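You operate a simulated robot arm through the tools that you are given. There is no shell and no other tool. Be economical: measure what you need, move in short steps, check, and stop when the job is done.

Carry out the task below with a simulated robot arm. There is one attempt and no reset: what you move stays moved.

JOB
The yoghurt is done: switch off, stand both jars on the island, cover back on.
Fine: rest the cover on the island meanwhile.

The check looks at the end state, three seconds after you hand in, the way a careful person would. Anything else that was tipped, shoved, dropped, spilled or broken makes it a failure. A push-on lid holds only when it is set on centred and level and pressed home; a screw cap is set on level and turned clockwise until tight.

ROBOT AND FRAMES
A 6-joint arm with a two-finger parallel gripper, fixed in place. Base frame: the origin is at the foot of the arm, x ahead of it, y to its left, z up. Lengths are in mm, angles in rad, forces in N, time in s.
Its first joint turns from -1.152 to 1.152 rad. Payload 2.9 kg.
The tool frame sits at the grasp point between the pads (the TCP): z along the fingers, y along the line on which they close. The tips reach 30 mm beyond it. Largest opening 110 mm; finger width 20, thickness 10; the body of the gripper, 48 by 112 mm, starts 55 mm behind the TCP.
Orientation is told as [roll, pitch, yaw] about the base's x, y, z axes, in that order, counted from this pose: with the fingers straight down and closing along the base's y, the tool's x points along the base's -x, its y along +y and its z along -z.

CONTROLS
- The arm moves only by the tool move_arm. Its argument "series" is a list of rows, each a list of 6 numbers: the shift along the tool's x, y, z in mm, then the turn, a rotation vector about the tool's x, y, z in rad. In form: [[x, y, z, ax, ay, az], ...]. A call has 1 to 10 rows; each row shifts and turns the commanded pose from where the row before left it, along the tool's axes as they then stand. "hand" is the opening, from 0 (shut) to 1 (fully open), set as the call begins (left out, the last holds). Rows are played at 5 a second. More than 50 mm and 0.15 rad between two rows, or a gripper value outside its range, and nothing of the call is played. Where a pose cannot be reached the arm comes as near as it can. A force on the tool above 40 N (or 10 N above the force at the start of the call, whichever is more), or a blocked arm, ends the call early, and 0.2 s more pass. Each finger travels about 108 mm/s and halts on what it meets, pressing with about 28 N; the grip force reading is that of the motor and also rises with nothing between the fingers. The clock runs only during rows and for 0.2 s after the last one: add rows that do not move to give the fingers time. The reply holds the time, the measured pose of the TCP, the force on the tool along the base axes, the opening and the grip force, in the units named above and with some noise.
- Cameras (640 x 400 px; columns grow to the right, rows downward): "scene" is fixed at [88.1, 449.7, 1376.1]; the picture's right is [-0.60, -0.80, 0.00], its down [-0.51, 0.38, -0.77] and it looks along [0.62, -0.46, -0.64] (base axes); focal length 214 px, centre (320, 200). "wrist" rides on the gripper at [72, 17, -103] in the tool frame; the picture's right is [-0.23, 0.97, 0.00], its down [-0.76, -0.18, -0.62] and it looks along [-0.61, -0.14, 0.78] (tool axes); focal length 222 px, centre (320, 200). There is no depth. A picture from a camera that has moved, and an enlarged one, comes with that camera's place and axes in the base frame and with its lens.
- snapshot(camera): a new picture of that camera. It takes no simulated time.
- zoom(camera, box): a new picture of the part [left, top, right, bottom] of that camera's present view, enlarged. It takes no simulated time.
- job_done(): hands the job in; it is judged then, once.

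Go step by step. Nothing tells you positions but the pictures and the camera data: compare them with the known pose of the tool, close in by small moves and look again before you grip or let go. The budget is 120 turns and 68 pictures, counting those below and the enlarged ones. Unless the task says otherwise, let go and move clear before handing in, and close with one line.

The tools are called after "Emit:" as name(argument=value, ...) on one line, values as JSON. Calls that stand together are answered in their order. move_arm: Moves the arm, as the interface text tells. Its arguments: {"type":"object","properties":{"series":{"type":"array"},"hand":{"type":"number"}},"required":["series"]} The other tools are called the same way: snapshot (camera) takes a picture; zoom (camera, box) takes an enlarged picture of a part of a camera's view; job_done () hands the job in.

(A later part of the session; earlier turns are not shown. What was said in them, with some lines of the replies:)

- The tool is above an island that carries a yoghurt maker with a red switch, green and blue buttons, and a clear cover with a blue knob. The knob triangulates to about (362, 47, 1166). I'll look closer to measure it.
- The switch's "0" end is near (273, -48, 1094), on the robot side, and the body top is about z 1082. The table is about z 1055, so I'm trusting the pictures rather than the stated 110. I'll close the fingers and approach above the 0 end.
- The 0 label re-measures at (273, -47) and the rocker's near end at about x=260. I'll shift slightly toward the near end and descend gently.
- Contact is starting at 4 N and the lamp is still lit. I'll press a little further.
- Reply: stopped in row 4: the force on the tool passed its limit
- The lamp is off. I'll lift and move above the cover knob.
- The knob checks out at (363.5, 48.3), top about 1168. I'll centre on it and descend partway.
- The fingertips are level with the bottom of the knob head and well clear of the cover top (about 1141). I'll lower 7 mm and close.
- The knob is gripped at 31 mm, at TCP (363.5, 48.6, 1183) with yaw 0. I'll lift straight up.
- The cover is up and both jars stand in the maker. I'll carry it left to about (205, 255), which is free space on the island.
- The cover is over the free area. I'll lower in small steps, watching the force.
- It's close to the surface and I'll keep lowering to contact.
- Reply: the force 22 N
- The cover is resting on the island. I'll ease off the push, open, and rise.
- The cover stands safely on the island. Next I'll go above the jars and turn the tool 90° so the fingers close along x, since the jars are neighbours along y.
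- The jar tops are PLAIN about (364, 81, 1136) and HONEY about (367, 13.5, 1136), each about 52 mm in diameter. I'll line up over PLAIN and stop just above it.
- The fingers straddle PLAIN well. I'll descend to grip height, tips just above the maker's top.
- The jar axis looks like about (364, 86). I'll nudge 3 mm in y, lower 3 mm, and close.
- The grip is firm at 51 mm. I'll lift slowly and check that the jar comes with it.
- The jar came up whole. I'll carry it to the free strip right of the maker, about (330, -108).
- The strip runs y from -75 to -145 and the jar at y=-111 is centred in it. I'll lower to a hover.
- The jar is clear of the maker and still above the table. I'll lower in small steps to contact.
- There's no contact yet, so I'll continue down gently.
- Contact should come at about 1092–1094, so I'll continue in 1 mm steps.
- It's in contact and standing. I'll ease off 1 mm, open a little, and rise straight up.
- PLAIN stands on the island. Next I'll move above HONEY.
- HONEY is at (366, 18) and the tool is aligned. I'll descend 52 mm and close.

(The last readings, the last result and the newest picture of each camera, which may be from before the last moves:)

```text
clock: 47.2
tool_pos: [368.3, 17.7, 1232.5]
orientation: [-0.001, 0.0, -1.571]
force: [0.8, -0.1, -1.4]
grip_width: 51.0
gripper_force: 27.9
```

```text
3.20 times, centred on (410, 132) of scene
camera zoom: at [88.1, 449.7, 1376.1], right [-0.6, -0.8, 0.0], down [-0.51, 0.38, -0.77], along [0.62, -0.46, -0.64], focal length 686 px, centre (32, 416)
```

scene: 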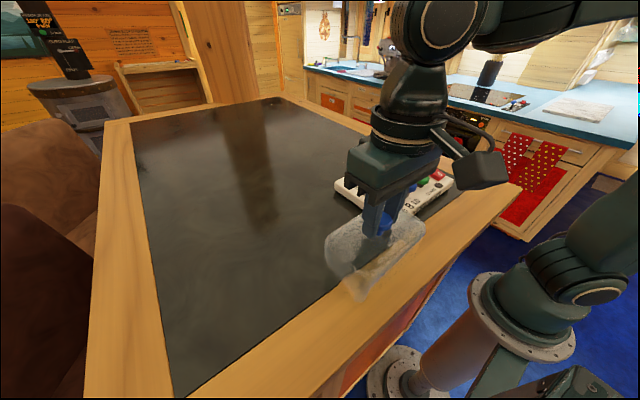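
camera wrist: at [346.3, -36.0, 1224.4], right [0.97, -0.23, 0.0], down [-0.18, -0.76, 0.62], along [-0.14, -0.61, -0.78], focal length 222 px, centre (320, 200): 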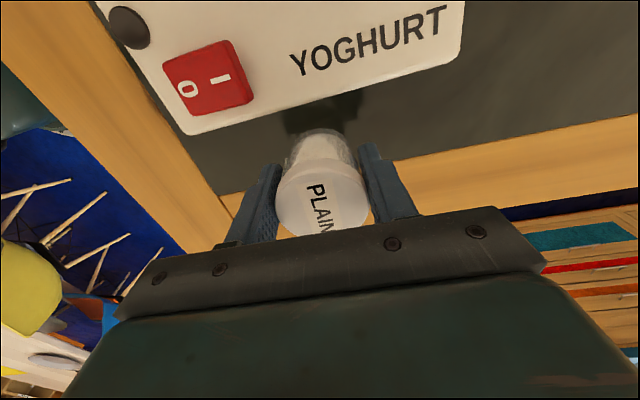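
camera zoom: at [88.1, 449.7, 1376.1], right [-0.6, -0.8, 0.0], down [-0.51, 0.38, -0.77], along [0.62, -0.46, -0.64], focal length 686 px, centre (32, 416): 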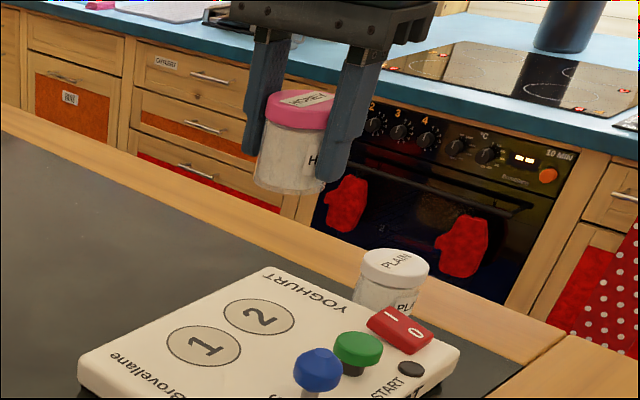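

HONEY is up and the maker is empty. I'll carry it to about (248, -110), beside PLAIN.

Emit:
move_arm(series=[[-21, -19.5, 0, 0, 0, 0], [-21, -19.5, 0, 0, 0, 0], [-21, -19.5, 0, 0, 0, 0], [-21, -19.5, 0, 0, 0, 0], [-21, -19.5, 0, 0, 0, 0], [-22, -19.5, 0, 0, 0, 0], [0, 0, 30, 0, 0, 0], [0, 0, 30, 0, 0, 0], [0, 0, 25, 0, 0, 0], [0, 0, 0, 0, 0, 0]])

Emit:
snapshot(camera="wrist")

Emit:
zoom(camera="scene", box=[360, 90, 520, 215])

```text
clock: 49.4
tool_pos: [248.7, -109.0, 1142.6]
orientation: [-0.001, -0.001, -1.571]
force: [0.5, 0.0, -0.8]
grip_width: 50.9
gripper_force: 28.0
```

```text
28 pictures are left
camera wrist: at [266.3, -35.6, 1245.7], right [0.97, -0.23, 0.0], down [-0.18, -0.76, 0.62], along [-0.14, -0.61, -0.78], focal length 222 px, centre (320, 200)
```

wrist: 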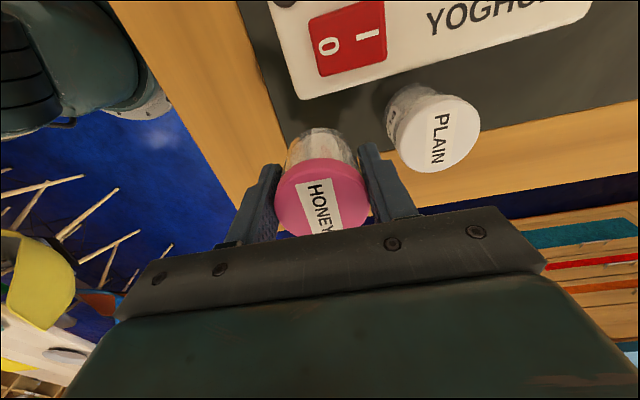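

```text
3.20 times, centred on (440, 152) of scene
camera zoom: at [88.1, 449.7, 1376.1], right [-0.6, -0.8, 0.0], down [-0.51, 0.38, -0.77], along [0.62, -0.46, -0.64], focal length 686 px, centre (-64, 352)
```

zoom: 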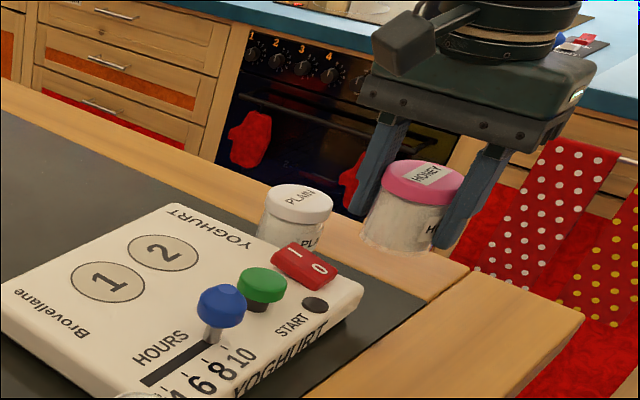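

There's clear space between the finger and PLAIN. I'll lower towards the expected contact at about 1090.

Emit:
move_arm(series=[[0, 0, 20, 0, 0, 0], [0, 0, 15, 0, 0, 0], [0, 0, 8, 0, 0, 0], [0, 0, 3, 0, 0, 0], [0, 0, 0, 0, 0, 0]])

Emit:
move_arm(series=[[0, 0, 1, 0, 0, 0], [0, 0, 1, 0, 0, 0], [0, 0, 1, 0, 0, 0], [0, 0, 0, 0, 0, 0]])

```text
clock: 50.6
tool_pos: [248.4, -110.2, 1098.9]
orientation: [0.0, -0.001, -1.571]
force: [0.0, 0.7, -1.7]
grip_width: 51.0
gripper_force: 27.8
```

```text
clock: 51.6
tool_pos: [248.8, -109.9, 1096.8]
orientation: [0.0, 0.0, -1.569]
force: [0.7, 0.5, -1.3]
grip_width: 51.1
gripper_force: 27.6
```

Emit:
move_arm(series=[[0, 0, 1, 0, 0, 0], [0, 0, 1, 0, 0, 0], [0, 0, 1, 0, 0, 0], [0, 0, 0, 0, 0, 0]])

Emit:
move_arm(series=[[0, 0, 1, 0, 0, 0], [0, 0, 1, 0, 0, 0], [0, 0, 0, 0, 0, 0]])

```text
clock: 52.6
tool_pos: [248.6, -108.8, 1094.1]
orientation: [0.0, 0.001, -1.57]
force: [-0.1, -0.8, -0.6]
grip_width: 51.1
gripper_force: 27.8
```

```text
clock: 53.4
tool_pos: [249.3, -108.9, 1091.0]
orientation: [0.002, 0.0, -1.569]
force: [0.2, -0.6, -1.6]
grip_width: 51.3
gripper_force: 27.9
```

Emit:
move_arm(series=[[0, 0, 1, 0, 0, 0], [0, 0, 0, 0, 0, 0]])

Emit:
move_arm(series=[[0, 0, 0.8, 0, 0, 0], [0, 0, 0, 0, 0, 0]])

```text
clock: 54.0
tool_pos: [249.3, -109.8, 1091.2]
orientation: [0.001, -0.001, -1.574]
force: [-1.8, 0.2, 8.9]
grip_width: 51.2
gripper_force: 27.6
```

```text
clock: 54.6
tool_pos: [250.0, -109.7, 1089.9]
orientation: [0.003, -0.001, -1.571]
force: [-1.4, 2.8, 17.4]
grip_width: 51.0
gripper_force: 28.0
```

HONEY is on the island. I'll ease off, open slightly and rise.

Emit:
move_arm(series=[[0, 0, -0.8, 0, 0, 0], [0, 0, 0, 0, 0, 0]])

Emit:
move_arm(series=[[0, 0, 0, 0, 0, 0], [0, 0, 0, 0, 0, 0], [0, 0, -10, 0, 0, 0], [0, 0, -20, 0, 0, 0], [0, 0, -30, 0, 0, 0], [0, 0, -40, 0, 0, 0], [0, 0, -40, 0, 0, 0], [0, 0, -40, 0, 0, 0], [0, 0, 0, 0, 0, 0]], hand=0.62)

Emit:
zoom(camera="scene", box=[320, 110, 520, 250])

```text
clock: 55.2
tool_pos: [248.4, -109.2, 1090.5]
orientation: [-0.002, 0.002, -1.572]
force: [0.4, -0.7, 1.0]
grip_width: 50.9
gripper_force: 28.1
```

```text
clock: 57.2
tool_pos: [247.1, -109.7, 1270.6]
orientation: [0.001, 0.0, -1.573]
force: [-0.1, -0.2, -0.3]
grip_width: 68.2
gripper_force: 0.0
```

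```text
2.86 times, centred on (420, 180) of scene
camera zoom: at [88.1, 449.7, 1376.1], right [-0.6, -0.8, 0.0], down [-0.51, 0.38, -0.77], along [0.62, -0.46, -0.64], focal length 613 px, centre (34, 257)
```

zoom: 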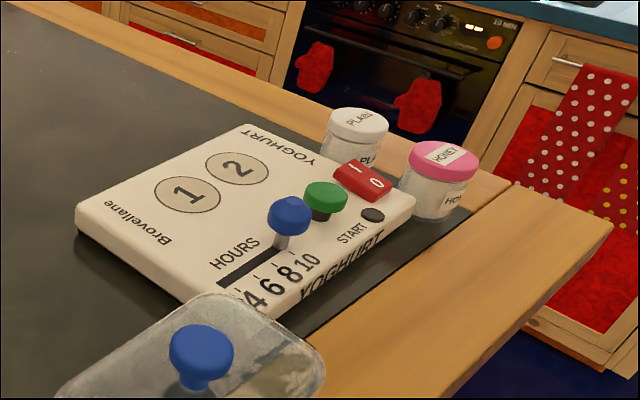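

Both jars stand well. I'll head back for the cover: via the middle, undo the yaw, then above the cover.

Emit:
move_arm(series=[[36, 14.6, 0, 0, 0, 0], [36, 14.6, 0, 0, 0, 0], [36, 14.6, 0, 0, 0, 0], [36, 14.6, 0, 0, 0, 0], [36, 14.6, 0, 0, 0, 0], [0, 0, 0, 0, 0, -0.149], [0, 0, 0, 0, 0, -0.149], [0, 0, 0, 0, 0, -0.149], [0, 0, 0, 0, 0, -0.149], [0, 0, 0, 0, 0, -0.149]])

Emit:
move_arm(series=[[0, 0, 0, 0, 0, -0.149], [0, 0, 0, 0, 0, -0.149], [0, 0, 0, 0, 0, -0.149], [0, 0, 0, 0, 0, -0.149], [0, 0, 0, 0, 0, -0.149], [0, 0, 0, 0, 0, -0.081], [0, 0, 0, 0, 0, 0]])

Emit:
move_arm(series=[[23, 37, 0, 0, 0, 0], [23, 37, 0, 0, 0, 0], [23, 37, 0, 0, 0, 0], [23, 37, 0, 0, 0, 0], [22, 36.5, 0, 0, 0, 0], [0, 0, 30, 0, 0, 0], [0, 0, 30, 0, 0, 0], [0, 0, 0, 0, 0, 0]])

Emit:
zoom(camera="wrist", box=[200, 60, 440, 210])

```text
clock: 59.4
tool_pos: [321.2, 71.0, 1271.5]
orientation: [0.0, 0.0, -0.824]
force: [0.5, -1.1, -0.5]
grip_width: 68.2
gripper_force: 0.0
```

```text
clock: 61.0
tool_pos: [321.3, 70.2, 1270.5]
orientation: [0.0, 0.0, 0.001]
force: [-0.4, 0.0, -0.7]
grip_width: 68.1
gripper_force: 0.1
```

```text
clock: 62.8
tool_pos: [208.4, 257.0, 1210.1]
orientation: [-0.001, 0.001, 0.001]
force: [0.7, -0.4, 0.0]
grip_width: 68.1
gripper_force: 0.1
```

```text
2.67 times, centred on (320, 135) of wrist
camera zoom: at [135.3, 275.2, 1312.5], right [0.23, 0.97, 0.0], down [0.76, -0.18, 0.62], along [0.61, -0.14, -0.78], focal length 592 px, centre (320, 373)
```

zoom: 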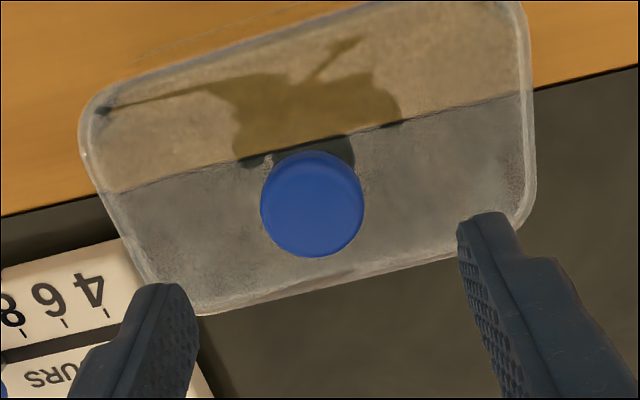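

The knob is at (206.5, 256). I'll align and descend to the same grip height as before, about 1154.

Emit:
move_arm(series=[[1, -1, 15, 0, 0, 0], [0, 0, 15, 0, 0, 0], [0, 0, 12, 0, 0, 0], [0, 0, 8, 0, 0, 0], [0, 0, 5, 0, 0, 0], [0, 0, 0, 0, 0, 0]])

Emit:
move_arm(series=[[0, 0, 0, 0, 0, 0], [0, 0, 0, 0, 0, 0], [0, 0, 0, 0, 0, 0], [0, 0, 0, 0, 0, 0]], hand=0.15)

Emit:
zoom(camera="wrist", box=[200, 60, 440, 210])

```text
clock: 64.2
tool_pos: [207.9, 252.6, 1156.7]
orientation: [0.0, 0.0, 0.001]
force: [-0.8, 1.2, -0.3]
grip_width: 68.2
gripper_force: 0.0
```

```text
clock: 65.2
tool_pos: [206.7, 253.4, 1156.5]
orientation: [-0.002, -0.001, -0.001]
force: [-0.6, 0.1, 0.7]
grip_width: 30.7
gripper_force: 28.2
```

```text
2.67 times, centred on (320, 135) of wrist
camera zoom: at [134.3, 272.2, 1258.5], right [0.23, 0.97, 0.0], down [0.76, -0.18, 0.62], along [0.61, -0.14, -0.78], focal length 592 px, centre (320, 373)
```

zoom: 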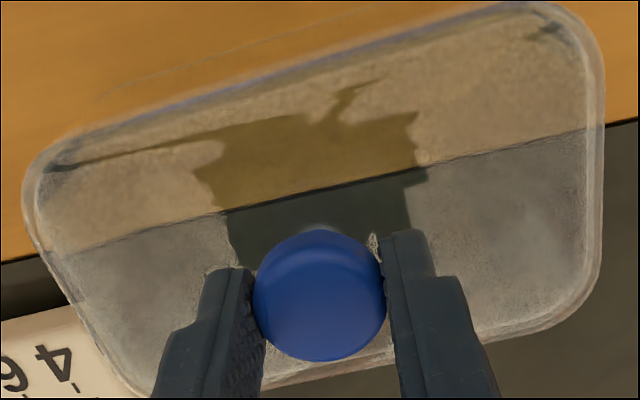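

The knob is gripped the same way, about 2.5 mm higher than before. I'll lift and carry the cover back over the maker.

Emit:
move_arm(series=[[0, 0, -5, 0, 0, 0], [0, 0, -15, 0, 0, 0], [0, 0, -30, 0, 0, 0], [0, 0, -35, 0, 0, 0], [0, 0, -30, 0, 0, 0], [0, 0, 0, 0, 0, 0]])

Emit:
move_arm(series=[[-20, -26, 0, 0, 0, 0], [-20, -26, 0, 0, 0, 0], [-20, -26, 0, 0, 0, 0], [-20, -26, 0, 0, 0, 0], [-20, -26, 0, 0, 0, 0], [-20, -26, 0, 0, 0, 0], [-20, -25, 0, 0, 0, 0], [-17, -25, 0, 0, 0, 0], [0, 0, 0, 0, 0, 0]])

Emit:
move_arm(series=[[0, 0, 20, 0, 0, 0], [0, 0, 0, 0, 0, 0]])

Emit:
move_arm(series=[[0, 0, 10, 0, 0, 0], [0, 0, 0, 0, 0, 0]])

Emit:
zoom(camera="scene", box=[320, 90, 480, 215])

```text
clock: 66.6
tool_pos: [205.4, 252.1, 1271.9]
orientation: [0.001, -0.001, 0.001]
force: [-0.5, -0.2, -0.7]
grip_width: 31.1
gripper_force: 28.1
```

```text
clock: 68.6
tool_pos: [363.7, 46.3, 1273.3]
orientation: [0.001, -0.001, -0.001]
force: [-0.1, -0.6, -0.5]
grip_width: 31.1
gripper_force: 28.0
```

```text
clock: 69.2
tool_pos: [363.6, 47.2, 1252.4]
orientation: [0.0, 0.0, -0.001]
force: [-0.1, 0.1, -1.2]
grip_width: 31.3
gripper_force: 28.0
```

```text
clock: 69.8
tool_pos: [361.9, 48.2, 1241.6]
orientation: [0.0, -0.001, 0.0]
force: [-0.4, -0.6, -1.1]
grip_width: 31.2
gripper_force: 27.9
```

```text
3.20 times, centred on (400, 152) of scene
camera zoom: at [88.1, 449.7, 1376.1], right [-0.6, -0.8, 0.0], down [-0.51, 0.38, -0.77], along [0.62, -0.46, -0.64], focal length 686 px, centre (64, 352)
```

zoom: 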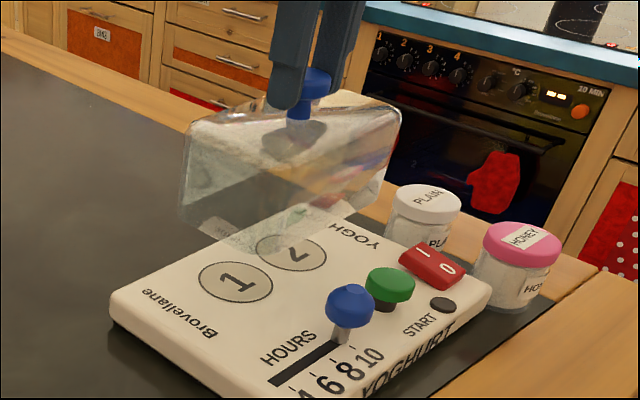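

I'll correct by about 1 mm and descend to just above the seat, then compare with the original picture.

Emit:
move_arm(series=[[-0.8, 1, 15, 0, 0, 0], [0, 0, 15, 0, 0, 0], [0, 0, 10, 0, 0, 0], [0, 0, 6, 0, 0, 0], [0, 0, 0, 0, 0, 0]])

Emit:
move_arm(series=[[0, 0, 3, 0, 0, 0], [0, 0, 0, 0, 0, 0]])

Emit:
move_arm(series=[[0, 0, 3, 0, 0, 0], [0, 0, 0, 0, 0, 0]])

Emit:
zoom(camera="scene", box=[320, 125, 480, 225])

Emit:
zoom(camera="wrist", box=[180, 20, 460, 195])

```text
clock: 71.0
tool_pos: [365.8, 49.0, 1194.4]
orientation: [-0.002, 0.0, 0.001]
force: [0.3, 1.5, -0.7]
grip_width: 31.0
gripper_force: 28.3
```

```text
clock: 71.6
tool_pos: [364.3, 48.4, 1192.1]
orientation: [-0.001, 0.001, 0.0]
force: [-0.6, -0.3, -1.3]
grip_width: 31.2
gripper_force: 28.2
```

```text
clock: 72.2
tool_pos: [365.1, 48.9, 1190.0]
orientation: [0.0, 0.0, 0.0]
force: [0.3, -0.7, -0.8]
grip_width: 31.0
gripper_force: 28.0
```

```text
4.00 times, centred on (400, 175) of scene
camera zoom: at [88.1, 449.7, 1376.1], right [-0.6, -0.8, 0.0], down [-0.51, 0.38, -0.77], along [0.62, -0.46, -0.64], focal length 858 px, centre (0, 300)
```

zoom: 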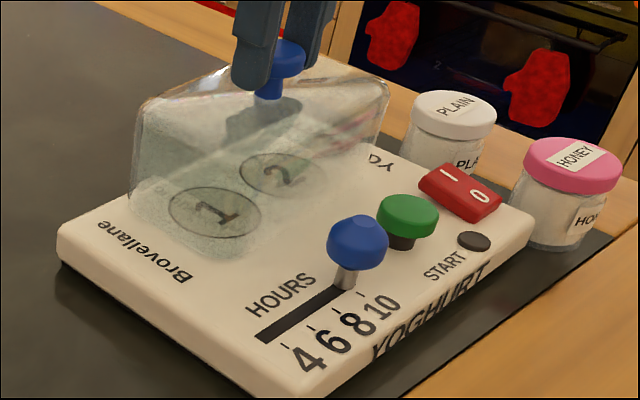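

```text
2.29 times, centred on (320, 108) of wrist
camera zoom: at [292.4, 67.6, 1291.7], right [0.23, 0.97, 0.0], down [0.76, -0.18, 0.62], along [0.61, -0.14, -0.78], focal length 508 px, centre (320, 411)
```

zoom: 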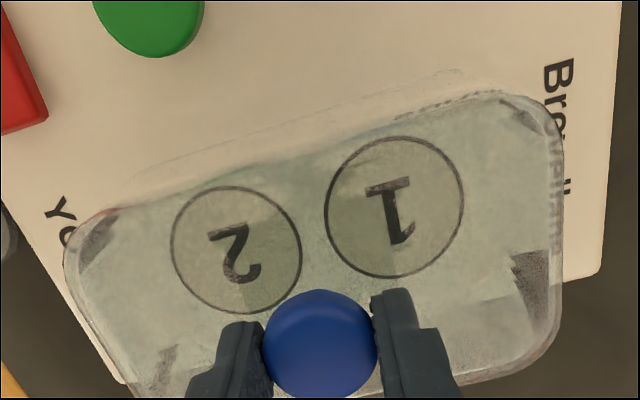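

The cover's knob sits about 2.7 mm too far in +y compared with the original pictures. I'll shift it and compare again before lowering.

Emit:
move_arm(series=[[0, -2.6, 0, 0, 0, 0], [0, 0, 2, 0, 0, 0], [0, 0, 0, 0, 0, 0]])

Emit:
zoom(camera="scene", box=[320, 125, 480, 225])

```text
clock: 73.0
tool_pos: [364.5, 45.9, 1187.4]
orientation: [0.0, 0.001, 0.001]
force: [1.0, 0.3, -2.1]
grip_width: 30.9
gripper_force: 28.2
```

```text
4.00 times, centred on (400, 175) of scene
camera zoom: at [88.1, 449.7, 1376.1], right [-0.6, -0.8, 0.0], down [-0.51, 0.38, -0.77], along [0.62, -0.46, -0.64], focal length 858 px, centre (0, 300)
```

zoom: 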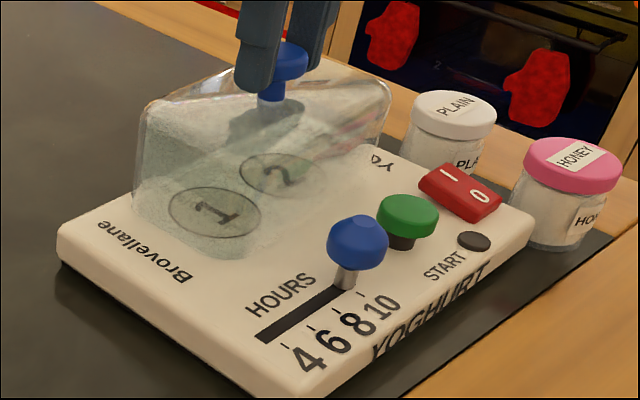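

The outline now matches the original. I'll lower in small steps onto the seat.

Emit:
move_arm(series=[[0, 0, 1, 0, 0, 0], [0, 0, 0.5, 0, 0, 0], [0, 0, 0, 0, 0, 0]])

Emit:
move_arm(series=[[0, 0, 1, 0, 0, 0], [0, 0, 0, 0, 0, 0]])

```text
clock: 73.8
tool_pos: [363.7, 45.7, 1185.8]
orientation: [0.0, -0.003, 0.0]
force: [-0.8, 3.3, 9.6]
grip_width: 30.8
gripper_force: 27.7
```

```text
clock: 74.4
tool_pos: [364.6, 46.9, 1186.2]
orientation: [0.0, -0.003, 0.001]
force: [-1.2, 3.4, 20.7]
grip_width: 31.0
gripper_force: 27.4
```

It made contact at 1186, exactly the expected seated height. I'll check with a picture before releasing.

Emit:
zoom(camera="scene", box=[320, 125, 480, 225])

Emit:
zoom(camera="wrist", box=[180, 20, 460, 195])

```text
4.00 times, centred on (400, 175) of scene
camera zoom: at [87.9, 449.8, 1376.1], right [-0.6, -0.8, 0.0], down [-0.51, 0.38, -0.77], along [0.62, -0.46, -0.64], focal length 858 px, centre (0, 300)
```

zoom: 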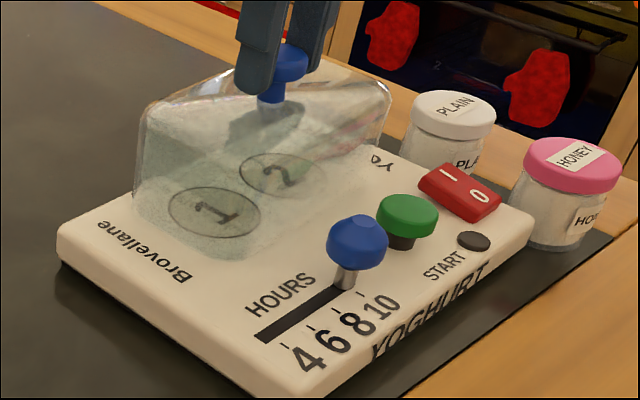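

```text
2.29 times, centred on (320, 108) of wrist
camera zoom: at [291.7, 64.3, 1288.1], right [0.23, 0.97, 0.0], down [0.76, -0.18, 0.63], along [0.61, -0.14, -0.78], focal length 508 px, centre (320, 411)
```

zoom: 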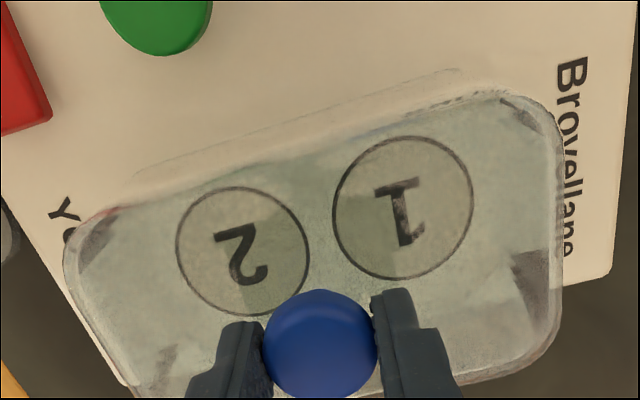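

It matches. I'll ease off, release and rise.

Emit:
move_arm(series=[[0, 0, -1, 0, 0, 0], [0, 0, 0, 0, 0, 0]])

Emit:
move_arm(series=[[0, 0, 0, 0, 0, 0], [0, 0, 0, 0, 0, 0], [0, 0, -10, 0, 0, 0], [0, 0, -20, 0, 0, 0], [0, 0, -12, 0, 0, 0], [0, 0, 0, 0, 0, 0]], hand=0.65)

Emit:
snapshot(camera="wrist")

Emit:
zoom(camera="scene", box=[320, 125, 480, 225])

```text
clock: 75.0
tool_pos: [364.1, 46.5, 1186.3]
orientation: [0.001, 0.0, -0.001]
force: [-3.6, 4.2, 13.9]
grip_width: 30.9
gripper_force: 27.8
```

```text
clock: 76.4
tool_pos: [363.5, 44.7, 1228.8]
orientation: [-0.001, 0.001, 0.002]
force: [1.2, -0.4, 1.0]
grip_width: 71.4
gripper_force: 0.0
```

```text
17 pictures are left
camera wrist: at [292.4, 64.5, 1331.1], right [0.23, 0.97, 0.0], down [0.76, -0.18, 0.62], along [0.61, -0.14, -0.78], focal length 222 px, centre (320, 200)
```

wrist: 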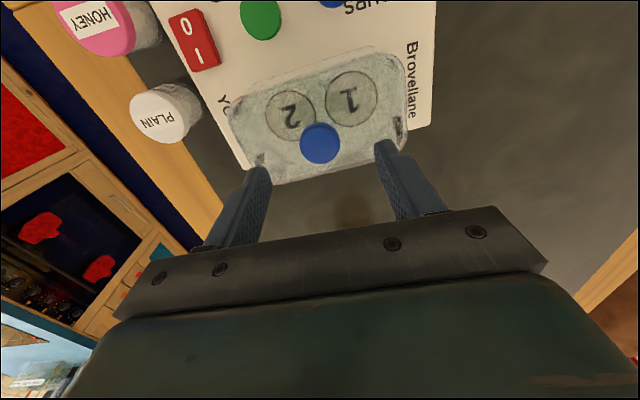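

```text
4.00 times, centred on (400, 175) of scene
camera zoom: at [88.1, 449.7, 1376.1], right [-0.6, -0.8, 0.0], down [-0.51, 0.38, -0.77], along [0.62, -0.46, -0.64], focal length 858 px, centre (0, 300)
```

zoom: 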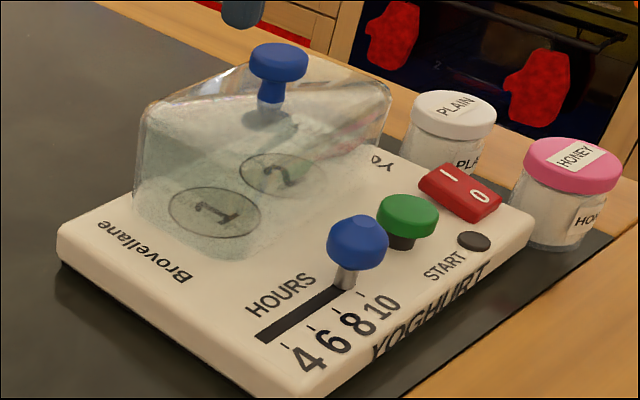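

The knob and cover outline match the original picture pixel for pixel. The lamp is off and both jars are upright. I'll back away upwards.

Emit:
move_arm(series=[[0, 0, -35, 0, 0, 0], [15, 0, -40, 0, 0, 0], [15, 0, -20, 0, 0, 0], [0, 0, 0, 0, 0, 0]])

Emit:
snapshot(camera="scene")

```text
clock: 77.4
tool_pos: [335.4, 46.2, 1322.9]
orientation: [-0.001, 0.0, 0.001]
force: [0.6, 0.3, 0.3]
grip_width: 71.8
gripper_force: 0.1
```

```text
15 pictures are left
```

scene: 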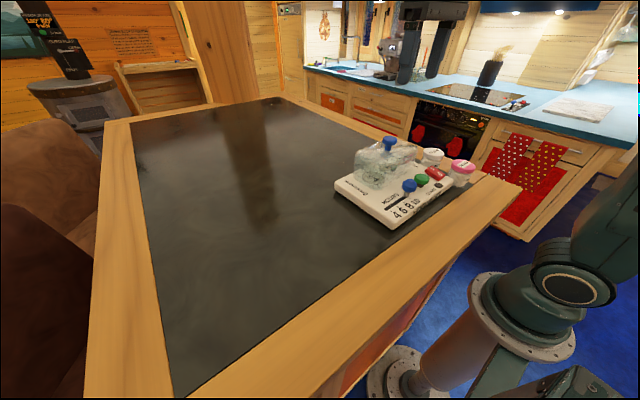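

Everything is in place and the arm is clear, so I'm handing in.

Emit:
job_done()

```text
The job is handed in.
```

The yoghurt maker is switched off, both jars stand on the island to its right, and the cover is back on.
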